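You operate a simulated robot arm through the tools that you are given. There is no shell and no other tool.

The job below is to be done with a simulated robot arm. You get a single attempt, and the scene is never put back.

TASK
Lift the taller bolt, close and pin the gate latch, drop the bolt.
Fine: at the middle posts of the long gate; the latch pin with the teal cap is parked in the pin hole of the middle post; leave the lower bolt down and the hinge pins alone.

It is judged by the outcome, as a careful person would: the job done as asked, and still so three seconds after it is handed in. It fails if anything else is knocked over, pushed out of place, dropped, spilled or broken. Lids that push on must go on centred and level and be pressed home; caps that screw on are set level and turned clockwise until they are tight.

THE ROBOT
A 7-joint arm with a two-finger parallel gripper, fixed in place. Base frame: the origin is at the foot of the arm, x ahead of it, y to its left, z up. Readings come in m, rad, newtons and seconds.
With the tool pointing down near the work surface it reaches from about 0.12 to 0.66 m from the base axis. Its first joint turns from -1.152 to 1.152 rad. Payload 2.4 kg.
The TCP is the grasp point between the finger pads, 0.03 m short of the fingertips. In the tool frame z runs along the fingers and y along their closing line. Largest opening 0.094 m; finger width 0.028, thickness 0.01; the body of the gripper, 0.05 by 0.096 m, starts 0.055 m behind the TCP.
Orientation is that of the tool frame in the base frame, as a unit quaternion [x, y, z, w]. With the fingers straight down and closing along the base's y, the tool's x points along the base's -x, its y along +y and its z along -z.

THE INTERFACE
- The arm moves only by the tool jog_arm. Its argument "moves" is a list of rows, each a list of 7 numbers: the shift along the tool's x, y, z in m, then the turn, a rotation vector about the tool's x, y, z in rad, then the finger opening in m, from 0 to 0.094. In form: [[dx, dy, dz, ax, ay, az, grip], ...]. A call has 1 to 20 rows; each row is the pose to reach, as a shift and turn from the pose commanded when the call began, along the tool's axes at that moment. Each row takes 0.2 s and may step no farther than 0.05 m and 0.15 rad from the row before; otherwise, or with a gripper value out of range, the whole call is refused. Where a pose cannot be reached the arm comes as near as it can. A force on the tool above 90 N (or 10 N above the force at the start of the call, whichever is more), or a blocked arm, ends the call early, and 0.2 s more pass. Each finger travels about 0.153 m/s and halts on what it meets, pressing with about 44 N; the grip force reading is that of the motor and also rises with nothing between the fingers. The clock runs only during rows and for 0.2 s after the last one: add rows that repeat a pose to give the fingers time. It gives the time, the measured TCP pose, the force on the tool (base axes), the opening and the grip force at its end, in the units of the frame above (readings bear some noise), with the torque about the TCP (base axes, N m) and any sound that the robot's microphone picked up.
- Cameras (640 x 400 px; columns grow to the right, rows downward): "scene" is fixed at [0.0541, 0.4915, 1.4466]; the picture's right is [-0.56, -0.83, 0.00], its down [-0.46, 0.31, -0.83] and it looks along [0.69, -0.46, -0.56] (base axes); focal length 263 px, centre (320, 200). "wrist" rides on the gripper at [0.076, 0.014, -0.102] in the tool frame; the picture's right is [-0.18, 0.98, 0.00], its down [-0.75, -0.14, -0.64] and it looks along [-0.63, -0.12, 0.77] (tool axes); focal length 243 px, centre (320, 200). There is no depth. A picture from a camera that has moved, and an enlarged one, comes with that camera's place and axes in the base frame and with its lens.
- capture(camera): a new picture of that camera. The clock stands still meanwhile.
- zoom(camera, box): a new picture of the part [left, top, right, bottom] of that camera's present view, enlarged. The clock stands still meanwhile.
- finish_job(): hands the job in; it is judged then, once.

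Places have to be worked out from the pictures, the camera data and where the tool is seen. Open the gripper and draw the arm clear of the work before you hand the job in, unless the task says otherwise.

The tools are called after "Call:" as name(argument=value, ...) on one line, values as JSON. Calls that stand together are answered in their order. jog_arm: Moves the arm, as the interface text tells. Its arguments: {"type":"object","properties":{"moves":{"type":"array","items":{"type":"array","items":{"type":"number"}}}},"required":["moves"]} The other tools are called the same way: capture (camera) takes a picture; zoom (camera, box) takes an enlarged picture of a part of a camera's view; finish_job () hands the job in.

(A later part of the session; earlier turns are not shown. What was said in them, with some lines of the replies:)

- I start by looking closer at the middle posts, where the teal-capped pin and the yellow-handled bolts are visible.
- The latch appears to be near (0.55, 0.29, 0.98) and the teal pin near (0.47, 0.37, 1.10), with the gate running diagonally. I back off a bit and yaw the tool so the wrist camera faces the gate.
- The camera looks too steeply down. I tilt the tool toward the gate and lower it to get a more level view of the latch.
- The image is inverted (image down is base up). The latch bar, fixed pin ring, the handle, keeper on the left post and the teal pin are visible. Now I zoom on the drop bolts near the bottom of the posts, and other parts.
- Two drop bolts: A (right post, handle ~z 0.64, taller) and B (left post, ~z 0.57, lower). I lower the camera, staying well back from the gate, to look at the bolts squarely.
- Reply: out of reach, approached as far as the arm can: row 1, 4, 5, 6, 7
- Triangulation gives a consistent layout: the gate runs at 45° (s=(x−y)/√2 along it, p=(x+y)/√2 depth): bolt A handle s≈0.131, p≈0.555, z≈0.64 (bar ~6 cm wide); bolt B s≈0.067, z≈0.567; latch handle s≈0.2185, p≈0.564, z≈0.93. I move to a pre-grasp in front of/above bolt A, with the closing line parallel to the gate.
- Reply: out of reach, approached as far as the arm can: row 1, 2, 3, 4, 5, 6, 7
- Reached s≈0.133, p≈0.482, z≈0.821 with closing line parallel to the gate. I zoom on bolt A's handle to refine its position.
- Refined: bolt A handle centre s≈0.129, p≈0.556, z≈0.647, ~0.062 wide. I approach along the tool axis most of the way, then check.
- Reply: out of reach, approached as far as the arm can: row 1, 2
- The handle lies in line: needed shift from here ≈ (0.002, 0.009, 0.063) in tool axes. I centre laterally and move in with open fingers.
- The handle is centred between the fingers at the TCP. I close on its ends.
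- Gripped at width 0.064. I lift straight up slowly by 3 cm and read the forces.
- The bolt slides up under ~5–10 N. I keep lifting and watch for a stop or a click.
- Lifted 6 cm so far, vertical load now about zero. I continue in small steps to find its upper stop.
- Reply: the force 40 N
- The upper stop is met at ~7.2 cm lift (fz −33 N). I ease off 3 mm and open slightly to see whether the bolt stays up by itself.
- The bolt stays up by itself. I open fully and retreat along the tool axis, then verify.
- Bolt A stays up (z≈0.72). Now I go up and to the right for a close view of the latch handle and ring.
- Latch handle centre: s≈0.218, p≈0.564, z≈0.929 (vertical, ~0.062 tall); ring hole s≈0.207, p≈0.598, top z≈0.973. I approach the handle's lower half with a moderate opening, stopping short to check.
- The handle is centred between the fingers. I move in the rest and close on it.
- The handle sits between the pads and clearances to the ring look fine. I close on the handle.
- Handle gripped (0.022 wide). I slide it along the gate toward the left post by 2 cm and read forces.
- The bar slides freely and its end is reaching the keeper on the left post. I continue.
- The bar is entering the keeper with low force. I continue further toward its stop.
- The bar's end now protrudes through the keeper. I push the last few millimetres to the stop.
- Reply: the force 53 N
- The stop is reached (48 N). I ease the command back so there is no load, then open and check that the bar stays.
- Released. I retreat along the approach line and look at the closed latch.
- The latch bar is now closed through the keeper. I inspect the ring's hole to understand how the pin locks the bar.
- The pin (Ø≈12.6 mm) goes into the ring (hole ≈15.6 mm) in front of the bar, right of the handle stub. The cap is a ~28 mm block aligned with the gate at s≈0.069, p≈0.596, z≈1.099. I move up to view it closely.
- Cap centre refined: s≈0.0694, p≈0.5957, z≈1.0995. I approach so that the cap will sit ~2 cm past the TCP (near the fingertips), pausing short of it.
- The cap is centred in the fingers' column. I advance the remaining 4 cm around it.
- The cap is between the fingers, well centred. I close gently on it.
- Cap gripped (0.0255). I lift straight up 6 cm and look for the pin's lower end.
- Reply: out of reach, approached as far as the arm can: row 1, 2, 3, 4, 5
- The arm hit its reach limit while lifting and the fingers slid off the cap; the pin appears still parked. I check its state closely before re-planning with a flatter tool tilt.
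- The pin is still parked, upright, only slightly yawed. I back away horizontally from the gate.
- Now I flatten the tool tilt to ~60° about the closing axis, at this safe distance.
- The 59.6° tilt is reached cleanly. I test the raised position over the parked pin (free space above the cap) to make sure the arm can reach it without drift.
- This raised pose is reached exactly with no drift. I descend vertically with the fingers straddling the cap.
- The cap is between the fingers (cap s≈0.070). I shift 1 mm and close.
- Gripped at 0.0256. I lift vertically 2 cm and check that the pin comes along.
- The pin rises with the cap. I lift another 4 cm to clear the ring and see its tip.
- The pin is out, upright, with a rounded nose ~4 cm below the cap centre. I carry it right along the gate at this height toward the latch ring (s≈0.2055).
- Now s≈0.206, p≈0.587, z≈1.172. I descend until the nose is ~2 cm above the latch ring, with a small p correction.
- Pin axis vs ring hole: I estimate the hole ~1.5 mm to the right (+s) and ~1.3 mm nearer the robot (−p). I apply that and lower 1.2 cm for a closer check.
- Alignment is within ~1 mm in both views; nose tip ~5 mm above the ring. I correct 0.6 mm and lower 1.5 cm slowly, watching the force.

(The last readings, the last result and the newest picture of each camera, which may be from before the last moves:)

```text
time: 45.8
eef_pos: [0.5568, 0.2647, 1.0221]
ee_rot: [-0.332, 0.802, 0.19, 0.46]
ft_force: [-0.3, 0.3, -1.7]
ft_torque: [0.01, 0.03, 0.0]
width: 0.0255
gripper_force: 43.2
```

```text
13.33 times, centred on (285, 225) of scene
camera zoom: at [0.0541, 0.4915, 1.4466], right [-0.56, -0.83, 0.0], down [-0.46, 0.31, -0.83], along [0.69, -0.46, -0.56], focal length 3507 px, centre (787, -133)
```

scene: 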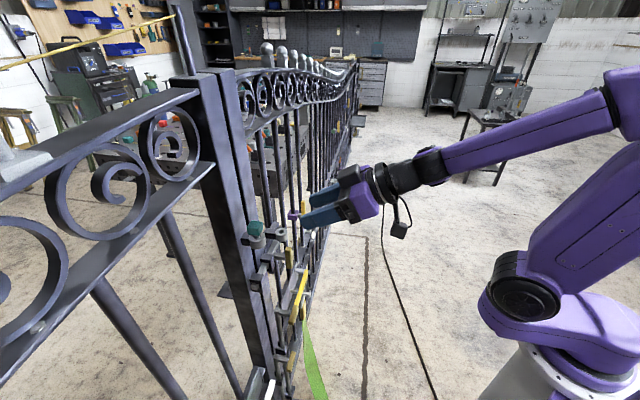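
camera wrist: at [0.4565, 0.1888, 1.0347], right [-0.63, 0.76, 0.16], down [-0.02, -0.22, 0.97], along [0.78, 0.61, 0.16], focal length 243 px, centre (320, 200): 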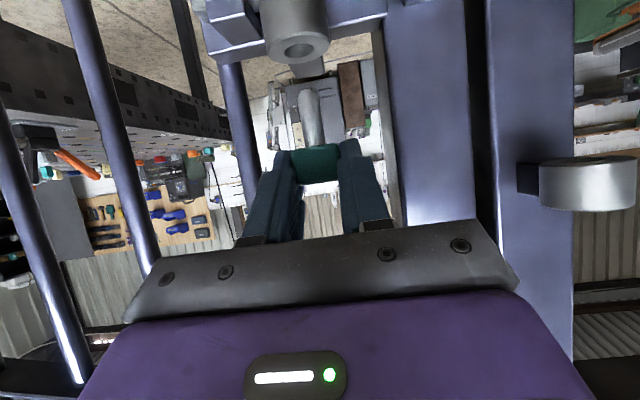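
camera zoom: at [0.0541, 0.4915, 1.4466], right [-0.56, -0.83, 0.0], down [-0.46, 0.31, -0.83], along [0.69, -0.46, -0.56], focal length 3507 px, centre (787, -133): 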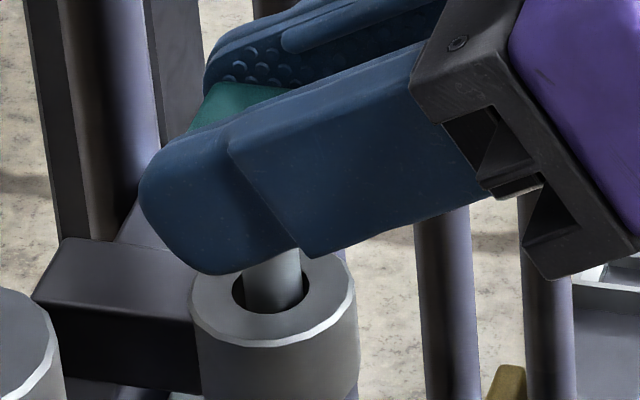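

The pin nose is inside the hole with no contact force. I keep lowering 1.2 cm.

Call:
jog_arm(moves=[[0.0026, -0.0003, 0.0015, 0, 0, 0, 0.01], [0.0052, -0.0003, 0.003, 0, 0, 0, 0.01], [0.0078, -0.0003, 0.0046, 0, 0, 0, 0.01], [0.0104, -0.0003, 0.0061, 0, 0, 0, 0.01], [0.0104, -0.0003, 0.0061, 0, 0, 0, 0.01]])

Call:
zoom(camera="wrist", box=[260, 50, 370, 170])

Call:
zoom(camera="scene", box=[265, 210, 305, 240])

```text
time: 47.0
eef_pos: [0.5565, 0.2653, 1.0103]
ee_rot: [-0.331, 0.801, 0.19, 0.461]
ft_force: [-1.7, -0.1, 5.1]
ft_torque: [0.01, 0.02, 0.03]
width: 0.0254
gripper_force: 43.8
```

```text
3.33 times, centred on (315, 110) of wrist
camera zoom: at [0.4574, 0.1867, 0.9966], right [-0.63, 0.76, 0.16], down [-0.02, -0.22, 0.97], along [0.78, 0.61, 0.16], focal length 809 px, centre (337, 500)
```

zoom: 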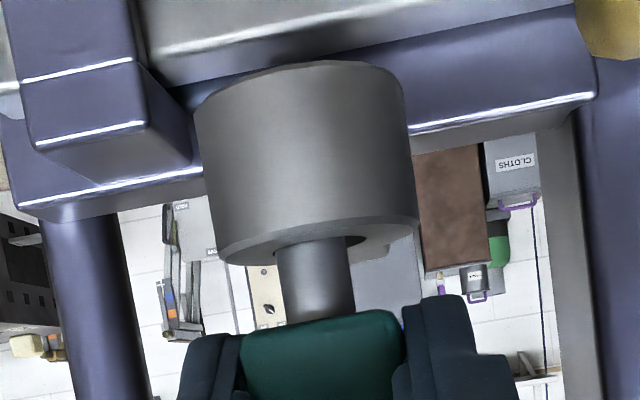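

```text
13.33 times, centred on (285, 225) of scene
camera zoom: at [0.0539, 0.4914, 1.4467], right [-0.56, -0.83, 0.0], down [-0.46, 0.31, -0.83], along [0.69, -0.46, -0.56], focal length 3507 px, centre (787, -133)
```

zoom: 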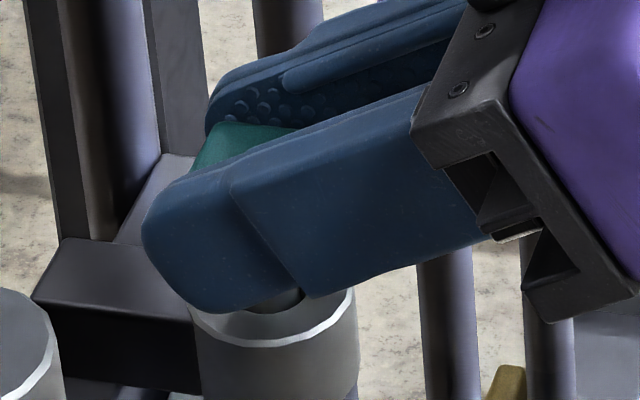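

A light upward force appears with ~1 cm gap under the cap — the same seating depth as when parked. I press 2.5 mm more to confirm it is bottomed.

Call:
jog_arm(moves=[[0.0011, 0, 0.0006, 0, 0, 0, 0.01], [0.0022, 0, 0.0013, 0, 0, 0, 0.01], [0.0022, 0, 0.0013, 0, 0, 0, 0.01]])

Call:
zoom(camera="wrist", box=[260, 50, 370, 170])

```text
time: 47.8
eef_pos: [0.5566, 0.2663, 1.0088]
ee_rot: [-0.332, 0.8, 0.191, 0.463]
ft_force: [-6.5, -4.9, 30.0]
ft_torque: [-0.05, 0.1, 0.05]
width: 0.0253
gripper_force: 44.2
```

```text
3.33 times, centred on (315, 110) of wrist
camera zoom: at [0.4577, 0.187, 0.9956], right [-0.63, 0.76, 0.16], down [-0.03, -0.23, 0.97], along [0.78, 0.61, 0.17], focal length 809 px, centre (337, 500)
```

zoom: 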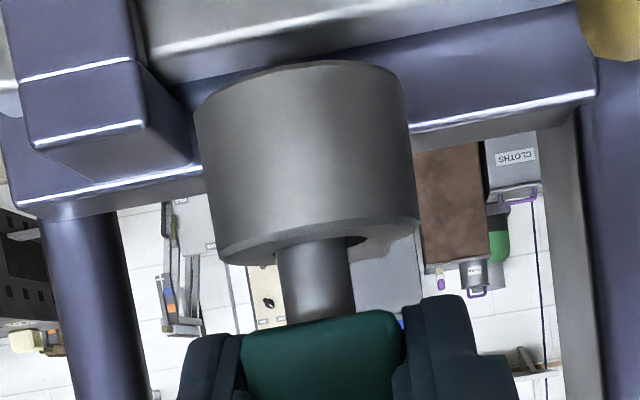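

Bottomed firmly (30 N) at the same depth as when parked, so the pin is home. I relieve the load, then open the fingers.

Call:
jog_arm(moves=[[-0.0022, 0, -0.0013, 0, 0, 0, 0.01], [-0.0022, 0, -0.0013, 0, 0, 0, 0.01], [-0.0022, 0, -0.0013, 0, 0, 0, 0.035], [-0.0022, 0, -0.0013, 0, 0, 0, 0.055], [-0.0022, 0, -0.0013, 0, 0, 0, 0.055]])

Call:
capture(camera="wrist")

Call:
zoom(camera="scene", box=[255, 200, 315, 245])

```text
time: 49.0
eef_pos: [0.556, 0.2664, 1.0092]
ee_rot: [-0.331, 0.802, 0.19, 0.459]
ft_force: [-0.2, -0.2, 0.1]
ft_torque: [0.01, -0.05, -0.02]
width: 0.055
gripper_force: 0.0
```

```text
taken
camera wrist: at [0.4566, 0.1866, 0.996], right [-0.63, 0.76, 0.16], down [-0.02, -0.22, 0.98], along [0.78, 0.61, 0.15], focal length 243 px, centre (320, 200)
```

wrist: 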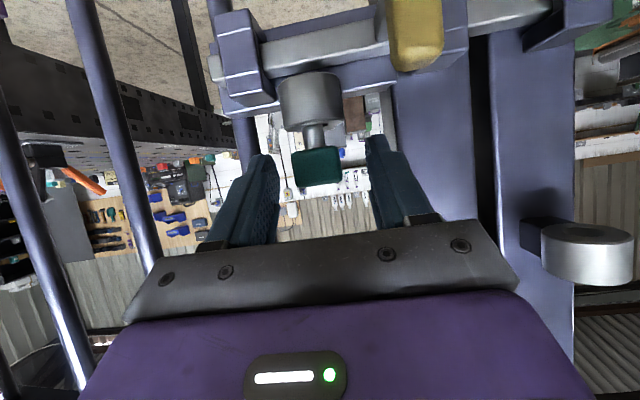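

```text
8.89 times, centred on (285, 222) of scene
camera zoom: at [0.0541, 0.4915, 1.4466], right [-0.56, -0.83, 0.0], down [-0.46, 0.31, -0.83], along [0.69, -0.46, -0.56], focal length 2338 px, centre (631, 0)
```

zoom: 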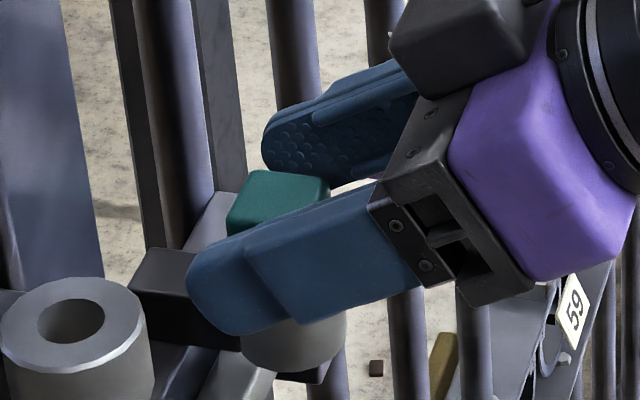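

The pin stands free in the latch ring. I retreat along the tool axis (up and back).

Call:
jog_arm(moves=[[0, 0, -0.025, 0, 0, 0, 0.055], [0, 0, -0.055, 0, 0, 0, 0.055], [0, 0, -0.09, 0, 0, 0, 0.06], [0, 0, -0.13, 0, 0, 0, 0.07], [0, 0, -0.13, 0, 0, 0, 0.07]])

Call:
capture(camera="wrist")

Call:
zoom(camera="scene", box=[235, 205, 335, 285])

```text
time: 50.2
eef_pos: [0.4768, 0.1866, 1.0754]
ee_rot: [-0.331, 0.802, 0.19, 0.46]
ft_force: [-0.3, -0.9, -0.7]
ft_torque: [0.03, 0.01, 0.01]
width: 0.07
gripper_force: 0.0
```

```text
taken
camera wrist: at [0.3772, 0.1074, 1.0619], right [-0.63, 0.76, 0.16], down [-0.02, -0.22, 0.97], along [0.78, 0.61, 0.16], focal length 243 px, centre (320, 200)
```

wrist: 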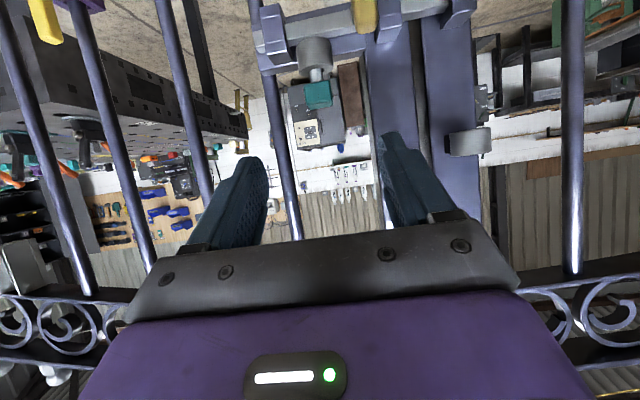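

```text
5.00 times, centred on (285, 245) of scene
camera zoom: at [0.0541, 0.4915, 1.4466], right [-0.56, -0.83, 0.0], down [-0.46, 0.31, -0.83], along [0.69, -0.46, -0.56], focal length 1315 px, centre (495, -25)
```

zoom: 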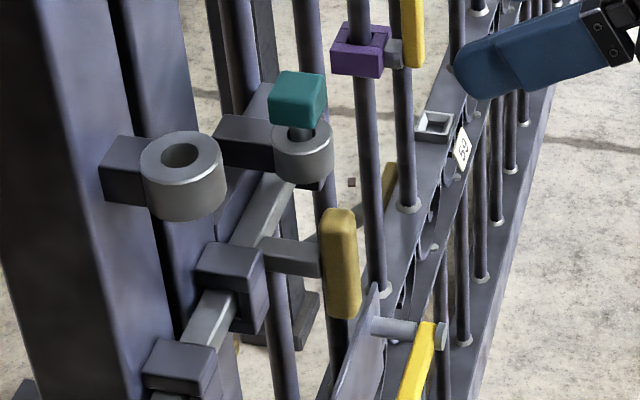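

The pin sits in the latch ring. I zoom in to check that it is upright and seated, and that the bar end is through the keeper.

Call:
zoom(camera="scene", box=[270, 208, 320, 245])

Call:
zoom(camera="wrist", box=[270, 10, 370, 130])

Call:
zoom(camera="scene", box=[240, 240, 310, 300])

```text
10.81 times, centred on (295, 226) of scene
camera zoom: at [0.0541, 0.4915, 1.4466], right [-0.56, -0.83, 0.0], down [-0.46, 0.31, -0.83], along [0.69, -0.46, -0.56], focal length 2844 px, centre (590, -86)
```

zoom: 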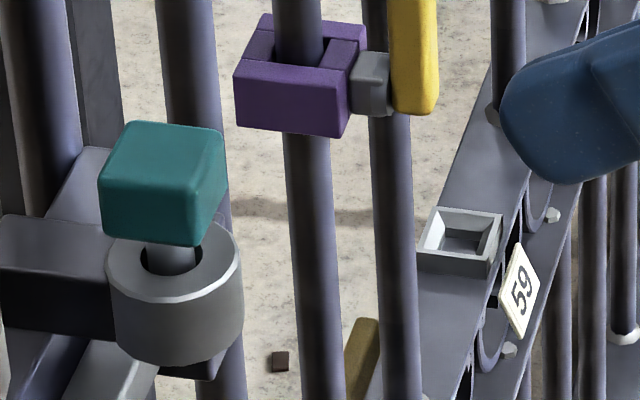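

```text
3.33 times, centred on (320, 70) of wrist
camera zoom: at [0.3772, 0.1074, 1.0619], right [-0.63, 0.76, 0.16], down [-0.02, -0.22, 0.97], along [0.78, 0.61, 0.16], focal length 809 px, centre (320, 633)
```

zoom: 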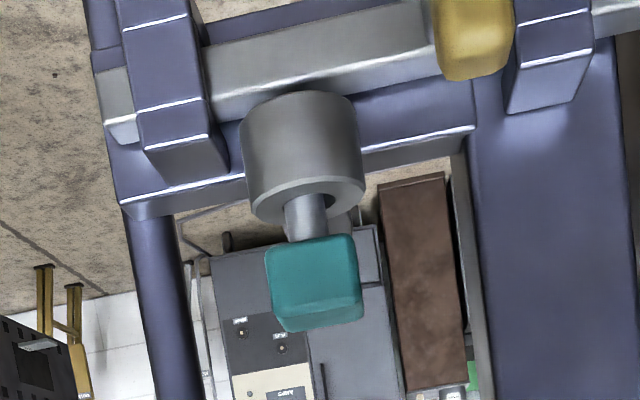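

```text
6.67 times, centred on (275, 270) of scene
camera zoom: at [0.0541, 0.4915, 1.4466], right [-0.56, -0.83, 0.0], down [-0.46, 0.31, -0.83], along [0.69, -0.46, -0.56], focal length 1754 px, centre (620, -267)
```

zoom: 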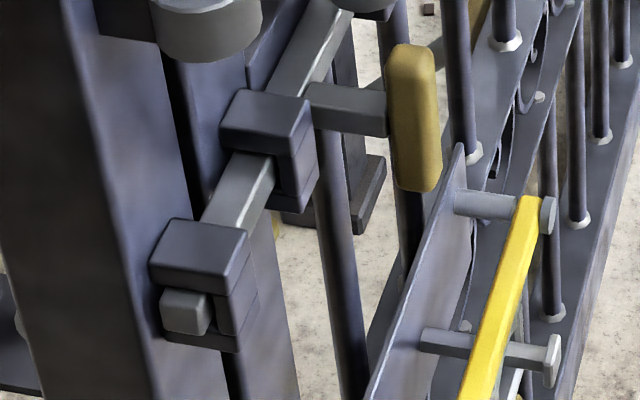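

Pin seated as when parked and the bar end is through the keeper. On the way down I take a look at the ring from below to confirm how the pin sits.

Call:
jog_arm(moves=[[0.0314, 0.002, 0.0137, 0, 0, 0, 0.08], [0.0628, 0.004, 0.0275, 0, 0, 0, 0.09], [0.0941, 0.006, 0.0412, 0, 0, 0, 0.094], [0.1255, 0.008, 0.055, 0, 0, 0, 0.094], [0.1569, 0.01, 0.0687, 0, 0, 0, 0.094], [0.1569, 0.01, 0.0687, 0, 0, 0, 0.094]])

Call:
capture(camera="wrist")

Call:
zoom(camera="wrist", box=[260, 120, 440, 240])

```text
time: 51.6
eef_pos: [0.4562, 0.1787, 0.9037]
ee_rot: [-0.332, 0.802, 0.189, 0.458]
ft_force: [-0.2, -0.4, -0.4]
ft_torque: [0.0, 0.04, 0.01]
width: 0.0936
gripper_force: 0.0
```

```text
taken
camera wrist: at [0.3557, 0.1008, 0.8909], right [-0.63, 0.76, 0.16], down [-0.02, -0.22, 0.97], along [0.78, 0.61, 0.16], focal length 243 px, centre (320, 200)
```

wrist: 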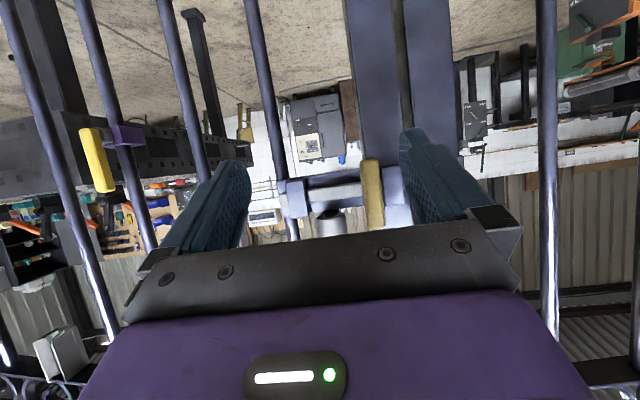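

```text
3.33 times, centred on (350, 180) of wrist
camera zoom: at [0.3557, 0.1008, 0.8909], right [-0.63, 0.76, 0.16], down [-0.02, -0.22, 0.97], along [0.78, 0.61, 0.16], focal length 809 px, centre (220, 267)
```

zoom: 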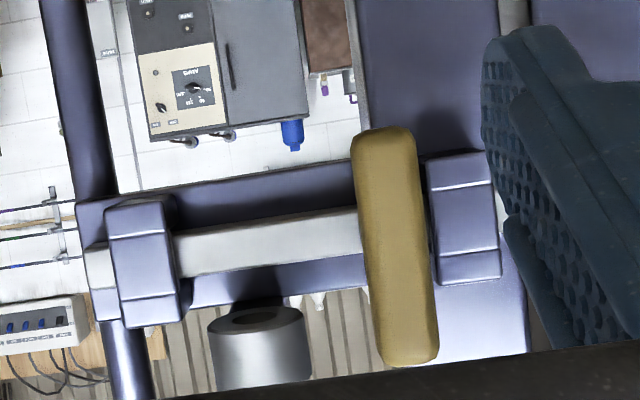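

The ring's underside is visible; I zoom in closer on it.

Call:
zoom(camera="wrist", box=[300, 185, 370, 245])

```text
6.67 times, centred on (335, 215) of wrist
camera zoom: at [0.3557, 0.1008, 0.8909], right [-0.63, 0.76, 0.16], down [-0.02, -0.22, 0.97], along [0.78, 0.61, 0.16], focal length 1618 px, centre (220, 100)
```

zoom: 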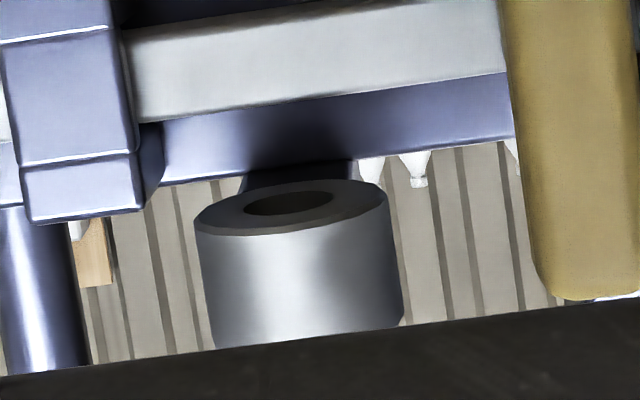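

The pin's nose ends at the ring's bottom plane — fully in. Now I return to the 30° tilt and move toward bolt A for lowering it.

Call:
jog_arm(moves=[[0.0103, 0.0163, 0.0092, 0, 0.13, 0, 0.094], [0.0205, 0.0325, 0.0184, 0, 0.26, 0, 0.094], [0.0308, 0.0488, 0.0276, 0, 0.39, 0, 0.094], [0.041, 0.065, 0.0368, 0, 0.52, 0, 0.094], [0.041, 0.065, 0.0368, 0, 0.52, 0, 0.094]])

Call:
capture(camera="wrist")

Call:
zoom(camera="wrist", box=[250, 30, 410, 150])

```text
time: 52.8
eef_pos: [0.4177, 0.2322, 0.8521]
ee_rot: [-0.369, 0.893, 0.098, 0.237]
ft_force: [-0.2, 0.4, -0.6]
ft_torque: [0.02, -0.01, -0.04]
width: 0.094
gripper_force: 0.0
```

```text
taken
camera wrist: at [0.3246, 0.1616, 0.9027], right [-0.58, 0.81, 0.09], down [0.34, 0.14, 0.93], along [0.74, 0.57, -0.35], focal length 243 px, centre (320, 200)
```

wrist: 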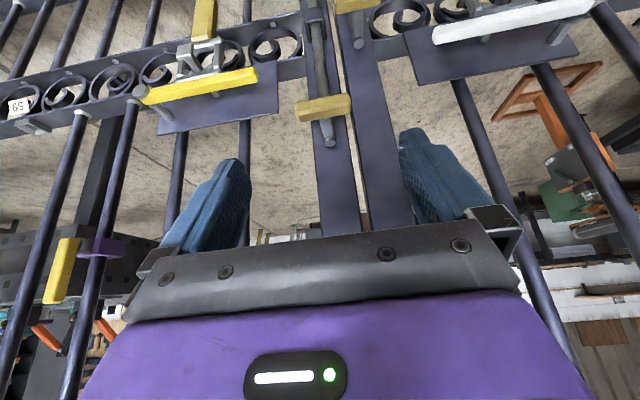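

```text
3.33 times, centred on (330, 90) of wrist
camera zoom: at [0.3246, 0.1616, 0.9027], right [-0.58, 0.81, 0.09], down [0.34, 0.14, 0.93], along [0.74, 0.57, -0.35], focal length 809 px, centre (287, 567)
```

zoom: 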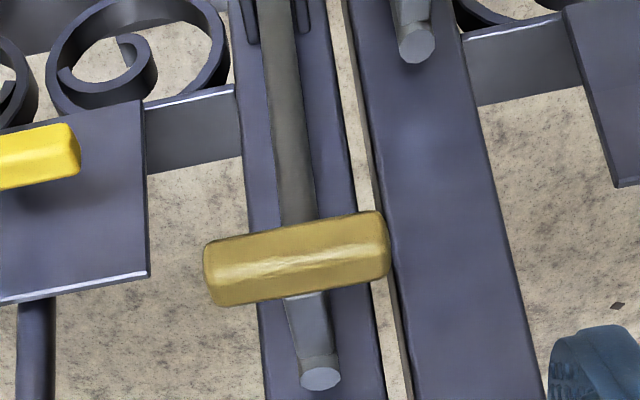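

Bolt A is still up: handle at s≈0.129, z≈0.716. I approach it with open fingers.

Call:
jog_arm(moves=[[-0.0031, 0.0019, 0.0332, 0, 0, 0, 0.094], [-0.0063, 0.0019, 0.0664, 0, 0, 0, 0.094], [-0.0094, 0.0019, 0.0995, 0, 0, 0, 0.094], [-0.0126, 0.0019, 0.1327, 0, 0, 0, 0.094], [-0.0126, 0.0019, 0.1327, 0, 0, 0, 0.094]])

Call:
capture(camera="wrist")

```text
time: 54.0
eef_pos: [0.4712, 0.2878, 0.7417]
ee_rot: [-0.369, 0.893, 0.099, 0.237]
ft_force: [-0.3, -0.5, -0.3]
ft_torque: [0.02, 0.0, 0.03]
width: 0.094
gripper_force: 0.0
```

```text
taken
camera wrist: at [0.3785, 0.217, 0.7931], right [-0.58, 0.81, 0.09], down [0.34, 0.14, 0.93], along [0.74, 0.57, -0.35], focal length 243 px, centre (320, 200)
```

wrist: 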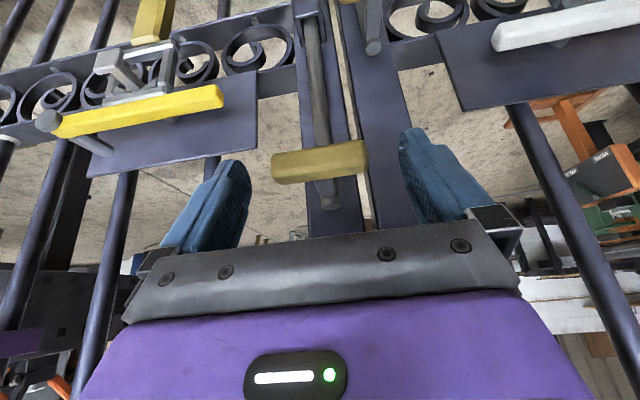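

I move the last 3 cm in and close on the handle.

Call:
jog_arm(moves=[[-0.0018, 0.0007, 0.016, 0, 0, 0, 0.094], [-0.0036, 0.0007, 0.032, 0, 0, 0, 0.094], [-0.0036, 0.0007, 0.032, 0, 0, 0, 0.094], [-0.0036, 0.0007, 0.032, 0, 0, 0, 0.07], [-0.0036, 0.0007, 0.032, 0, 0, 0, 0.05], [-0.0036, 0.0007, 0.032, 0, 0, 0, 0.05]])

Call:
capture(camera="wrist")

```text
time: 55.4
eef_pos: [0.4845, 0.3005, 0.7155]
ee_rot: [-0.368, 0.893, 0.098, 0.238]
ft_force: [8.5, -3.5, -2.6]
ft_torque: [-0.35, 0.05, 0.01]
width: 0.0644
gripper_force: 44.8
```

```text
taken
camera wrist: at [0.3918, 0.2298, 0.7674], right [-0.58, 0.81, 0.09], down [0.34, 0.14, 0.93], along [0.74, 0.57, -0.35], focal length 243 px, centre (320, 200)
```

wrist: 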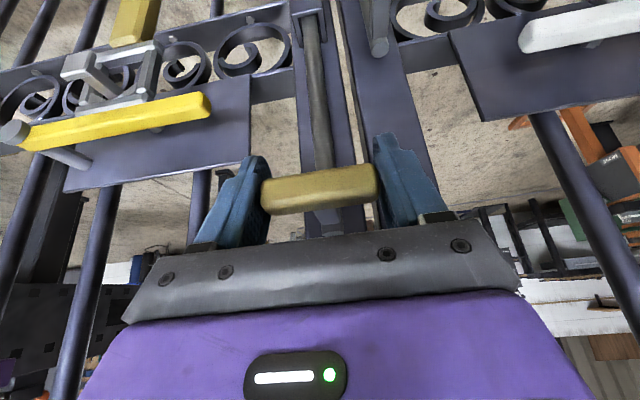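

Gripped. I lower the bolt straight down 5 cm in small steps.

Call:
jog_arm(moves=[[0.005, 0, 0.0087, 0, 0, 0, 0.05], [0.01, 0, 0.0174, 0, 0, 0, 0.05], [0.0149, 0, 0.0261, 0, 0, 0, 0.05], [0.0199, 0, 0.0347, 0, 0, 0, 0.05], [0.0249, 0, 0.0434, 0, 0, 0, 0.05], [0.0249, 0, 0.0434, 0, 0, 0, 0.05]])

Call:
capture(camera="wrist")

```text
time: 56.8
eef_pos: [0.4844, 0.3009, 0.6667]
ee_rot: [-0.368, 0.893, 0.098, 0.238]
ft_force: [20.0, -9.1, -9.8]
ft_torque: [-0.24, 0.2, 0.35]
width: 0.0643
gripper_force: 44.8
```

```text
taken
camera wrist: at [0.3917, 0.2298, 0.7175], right [-0.58, 0.81, 0.09], down [0.34, 0.14, 0.93], along [0.74, 0.57, -0.35], focal length 243 px, centre (320, 200)
```

wrist: 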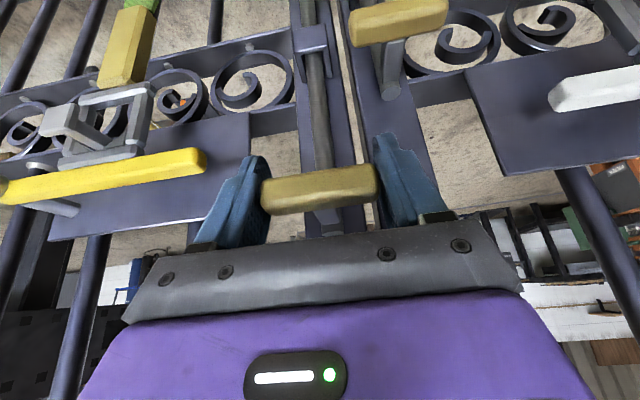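

The bolt follows down. I continue toward its original height (~0.648), watching for the stop, relieving the side load slightly.

Call:
jog_arm(moves=[[0.0025, -0.001, 0.0043, 0, 0, 0, 0.05], [0.005, -0.001, 0.0087, 0, 0, 0, 0.05], [0.0075, -0.001, 0.013, 0, 0, 0, 0.05], [0.0092, -0.001, 0.0161, 0, 0, 0, 0.05], [0.0092, -0.001, 0.0161, 0, 0, 0, 0.05]])

Call:
capture(camera="wrist")

```text
time: 58.0
eef_pos: [0.4848, 0.3011, 0.6468]
ee_rot: [-0.37, 0.893, 0.098, 0.237]
ft_force: [12.2, -10.3, -9.6]
ft_torque: [0.93, -0.5, -0.25]
width: 0.0643
gripper_force: 45.2
```

```text
taken
camera wrist: at [0.3919, 0.2297, 0.6992], right [-0.58, 0.81, 0.09], down [0.34, 0.14, 0.93], along [0.74, 0.57, -0.35], focal length 243 px, centre (320, 200)
```

wrist: 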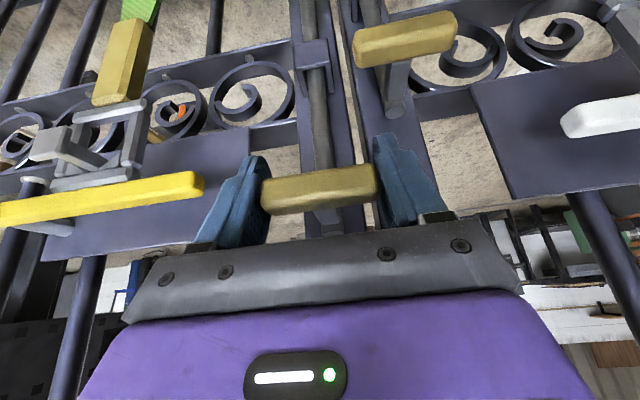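

z is now about its original level but no stop is felt yet. I press down a few more millimetres to feel the end stop.

Call:
jog_arm(moves=[[0.0015, 0, 0.0026, 0, 0, 0, 0.05], [0.003, 0, 0.0052, 0, 0, 0, 0.05], [0.003, 0, 0.0052, 0, 0, 0, 0.05]])

Call:
capture(camera="wrist")

```text
time: 58.8
eef_pos: [0.486, 0.3019, 0.6432]
ee_rot: [-0.37, 0.892, 0.099, 0.241]
ft_force: [4.1, -15.4, 35.4]
ft_torque: [-0.31, 0.17, 0.08]
width: 0.0644
gripper_force: 44.9
```

```text
taken
camera wrist: at [0.3931, 0.2307, 0.6944], right [-0.58, 0.81, 0.09], down [0.33, 0.13, 0.93], along [0.74, 0.57, -0.35], focal length 243 px, centre (320, 200)
```

wrist: 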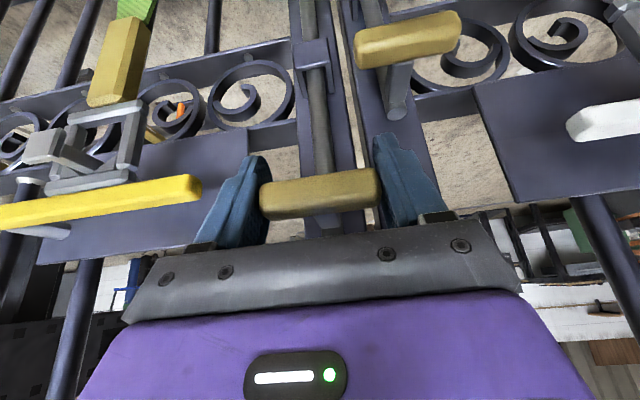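

The bottom stop is felt (+35 N) — bolt fully down. I ease off, open and retreat.

Call:
jog_arm(moves=[[-0.0018, 0, -0.0031, 0, 0, 0, 0.05], [-0.0018, 0, -0.0031, 0, 0, 0, 0.05], [-0.0018, 0, -0.0031, 0, 0, 0, 0.075], [-0.0018, 0, -0.0031, 0, 0, 0, 0.094], [-0.0018, 0, -0.0031, 0, 0, 0, 0.094]])

Call:
capture(camera="wrist")

```text
time: 60.0
eef_pos: [0.4837, 0.3017, 0.644]
ee_rot: [-0.369, 0.893, 0.097, 0.237]
ft_force: [0.1, -1.2, 0.0]
ft_torque: [-0.01, -0.01, 0.03]
width: 0.0938
gripper_force: 0.1
```

```text
taken
camera wrist: at [0.3911, 0.23, 0.6968], right [-0.58, 0.81, 0.09], down [0.34, 0.14, 0.93], along [0.74, 0.57, -0.35], focal length 243 px, centre (320, 200)
```

wrist: 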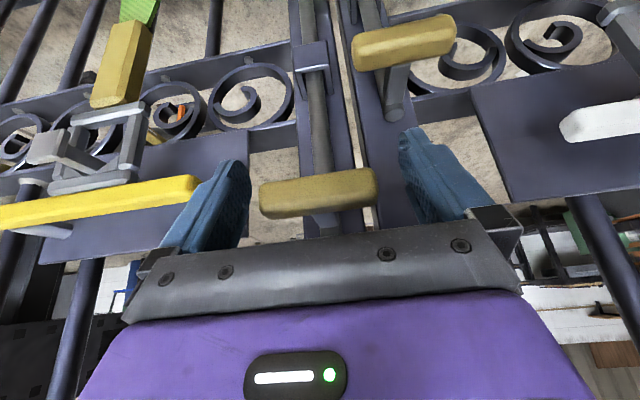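

Bolt released at the bottom. I retreat along the tool axis, then back from the gate.

Call:
jog_arm(moves=[[0, 0, -0.03, 0, 0, 0, 0.094], [0, 0, -0.065, 0, 0, 0, 0.094], [0, 0, -0.1, 0, 0, 0, 0.094], [0, 0, -0.14, 0, 0, 0, 0.094], [0.02, 0, -0.18, 0, 0, 0, 0.094], [0.04, 0, -0.22, 0, 0, 0, 0.094], [0.04, 0, -0.22, 0, 0, 0, 0.094]])

Call:
capture(camera="wrist")

Call:
capture(camera="scene")

Call:
zoom(camera="scene", box=[250, 320, 340, 400])

Call:
zoom(camera="scene", box=[235, 205, 335, 285])

```text
time: 61.6
eef_pos: [0.3822, 0.1985, 0.817]
ee_rot: [-0.37, 0.893, 0.098, 0.237]
ft_force: [0.4, 0.6, 0.3]
ft_torque: [0.0, 0.01, 0.02]
width: 0.0941
gripper_force: 0.0
```

```text
taken
camera wrist: at [0.2896, 0.1272, 0.8681], right [-0.58, 0.81, 0.09], down [0.34, 0.14, 0.93], along [0.74, 0.57, -0.35], focal length 243 px, centre (320, 200)
```

wrist: 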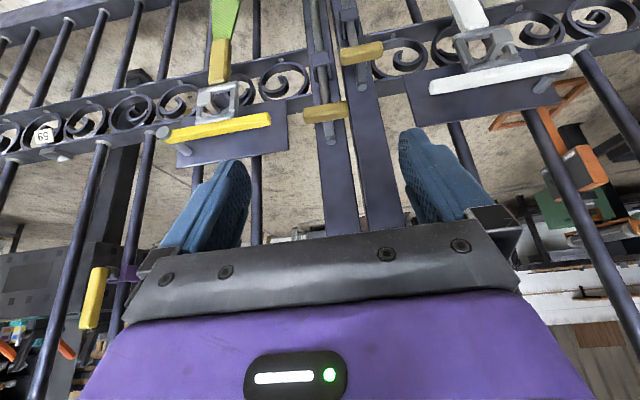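

```text
taken
```

scene: 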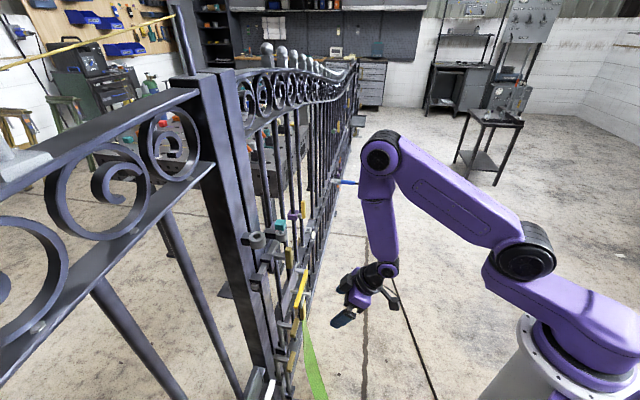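

```text
5.00 times, centred on (295, 360) of scene
camera zoom: at [0.0541, 0.4915, 1.4466], right [-0.56, -0.83, 0.0], down [-0.46, 0.31, -0.83], along [0.69, -0.46, -0.56], focal length 1315 px, centre (445, -600)
```

zoom: 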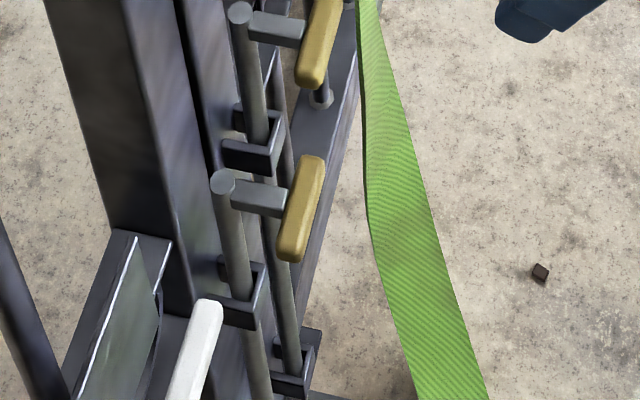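

```text
5.00 times, centred on (285, 245) of scene
camera zoom: at [0.0541, 0.4915, 1.4466], right [-0.56, -0.83, 0.0], down [-0.46, 0.31, -0.83], along [0.69, -0.46, -0.56], focal length 1315 px, centre (495, -25)
```

zoom: 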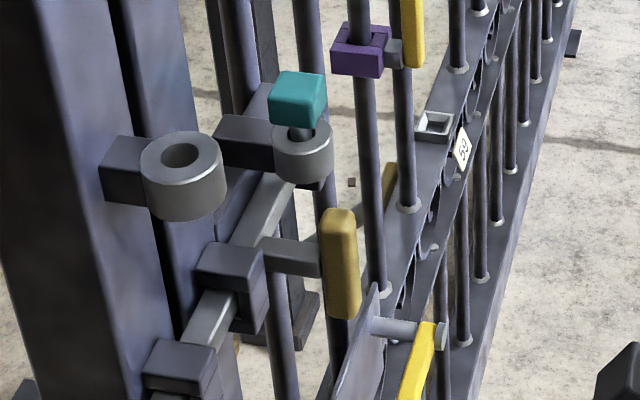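

Everything matches: bolt A back at its original height, bolt B untouched, latch bar through the keeper, pin upright in the latch ring. I draw the arm further back and up and do a final check.

Call:
jog_arm(moves=[[-0.0013, 0, -0.0425, 0, 0, 0, 0.094], [-0.0026, 0, -0.085, 0, 0, 0, 0.094], [-0.0039, 0, -0.1276, 0, 0, 0, 0.094], [-0.0052, 0, -0.1701, 0, 0, 0, 0.094], [-0.0052, 0, -0.1701, 0, 0, 0, 0.094]])

Call:
zoom(camera="scene", box=[265, 205, 315, 245])

Call:
capture(camera="wrist")

Call:
zoom(camera="scene", box=[220, 230, 360, 400])

```text
time: 62.8
eef_pos: [0.326, 0.142, 0.9666]
ee_rot: [-0.37, 0.893, 0.098, 0.236]
ft_force: [0.1, 0.3, -0.2]
ft_torque: [-0.04, -0.02, 0.0]
width: 0.0938
gripper_force: 0.0
```

```text
10.00 times, centred on (290, 225) of scene
camera zoom: at [0.0541, 0.4915, 1.4466], right [-0.56, -0.83, 0.0], down [-0.46, 0.31, -0.83], along [0.69, -0.46, -0.56], focal length 2630 px, centre (620, -50)
```

zoom: 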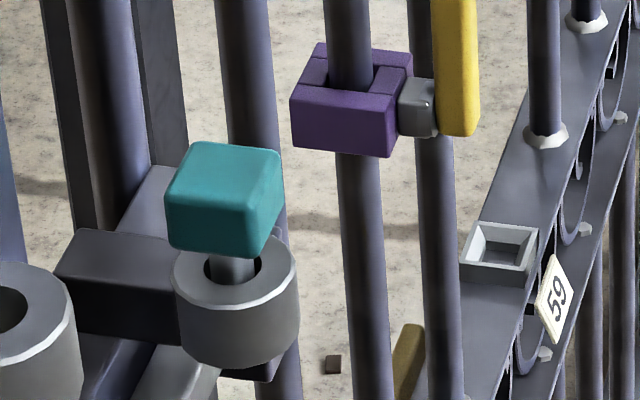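

```text
taken
camera wrist: at [0.2332, 0.0716, 1.0183], right [-0.58, 0.81, 0.09], down [0.34, 0.14, 0.93], along [0.74, 0.57, -0.35], focal length 243 px, centre (320, 200)
```

wrist: 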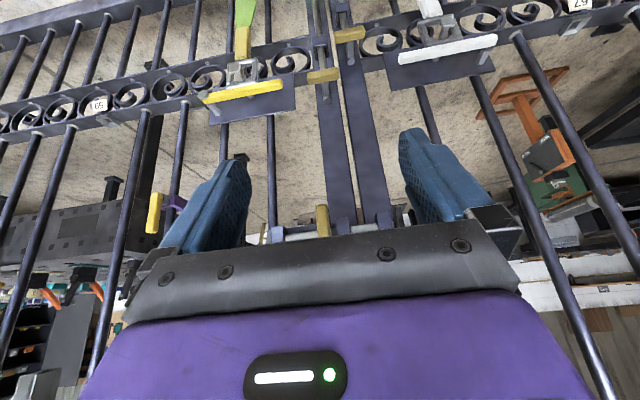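

```text
2.35 times, centred on (290, 315) of scene
camera zoom: at [0.0541, 0.4915, 1.4466], right [-0.56, -0.83, 0.0], down [-0.46, 0.31, -0.83], along [0.69, -0.46, -0.56], focal length 619 px, centre (391, -71)
```

zoom: 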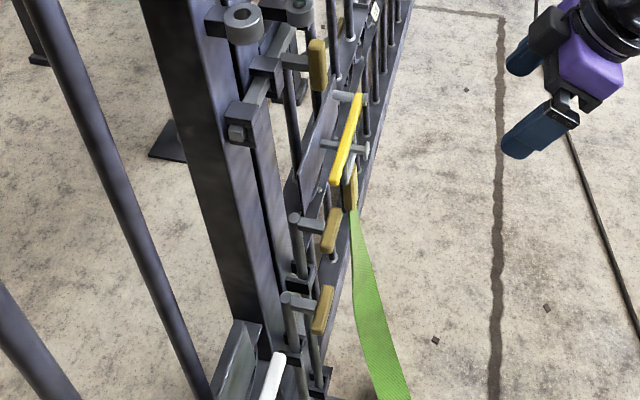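

The latch is closed through the keeper, and the teal-capped pin stands upright and seated in the latch ring. Bolt A is back down, bolt B is untouched, and the arm is clear with the gripper open, so I hand the job in.

Call:
finish_job()

```text
The job is handed in.
```

The gate latch is closed and pinned, and the taller bolt is back down. The job is handed in.

- **Taller bolt:** I lifted it about 7 cm to its upper stop, where it stayed up by itself. After pinning the latch I lowered it until I felt its bottom stop. In the pictures it is back at its starting height.
- **Latch:** I slid the bar left until it stopped. Its end goes through the keeper on the left post.
- **Pin:** On the first lift my fingers slipped off the teal cap because the arm ran out of reach. The pin stayed in its parking hole, and a second grip worked. It now stands upright in the latch ring, stopped firm under a 30 N push, at about the same depth as when it was parked. There is still about 1 cm between the cap and the ring, as there was when it was parked.
- **Left alone:** I did not touch the lower bolt or the hinge pins. Nothing else looked moved in the last pictures.

The gripper is open and the arm is drawn back from the gate.
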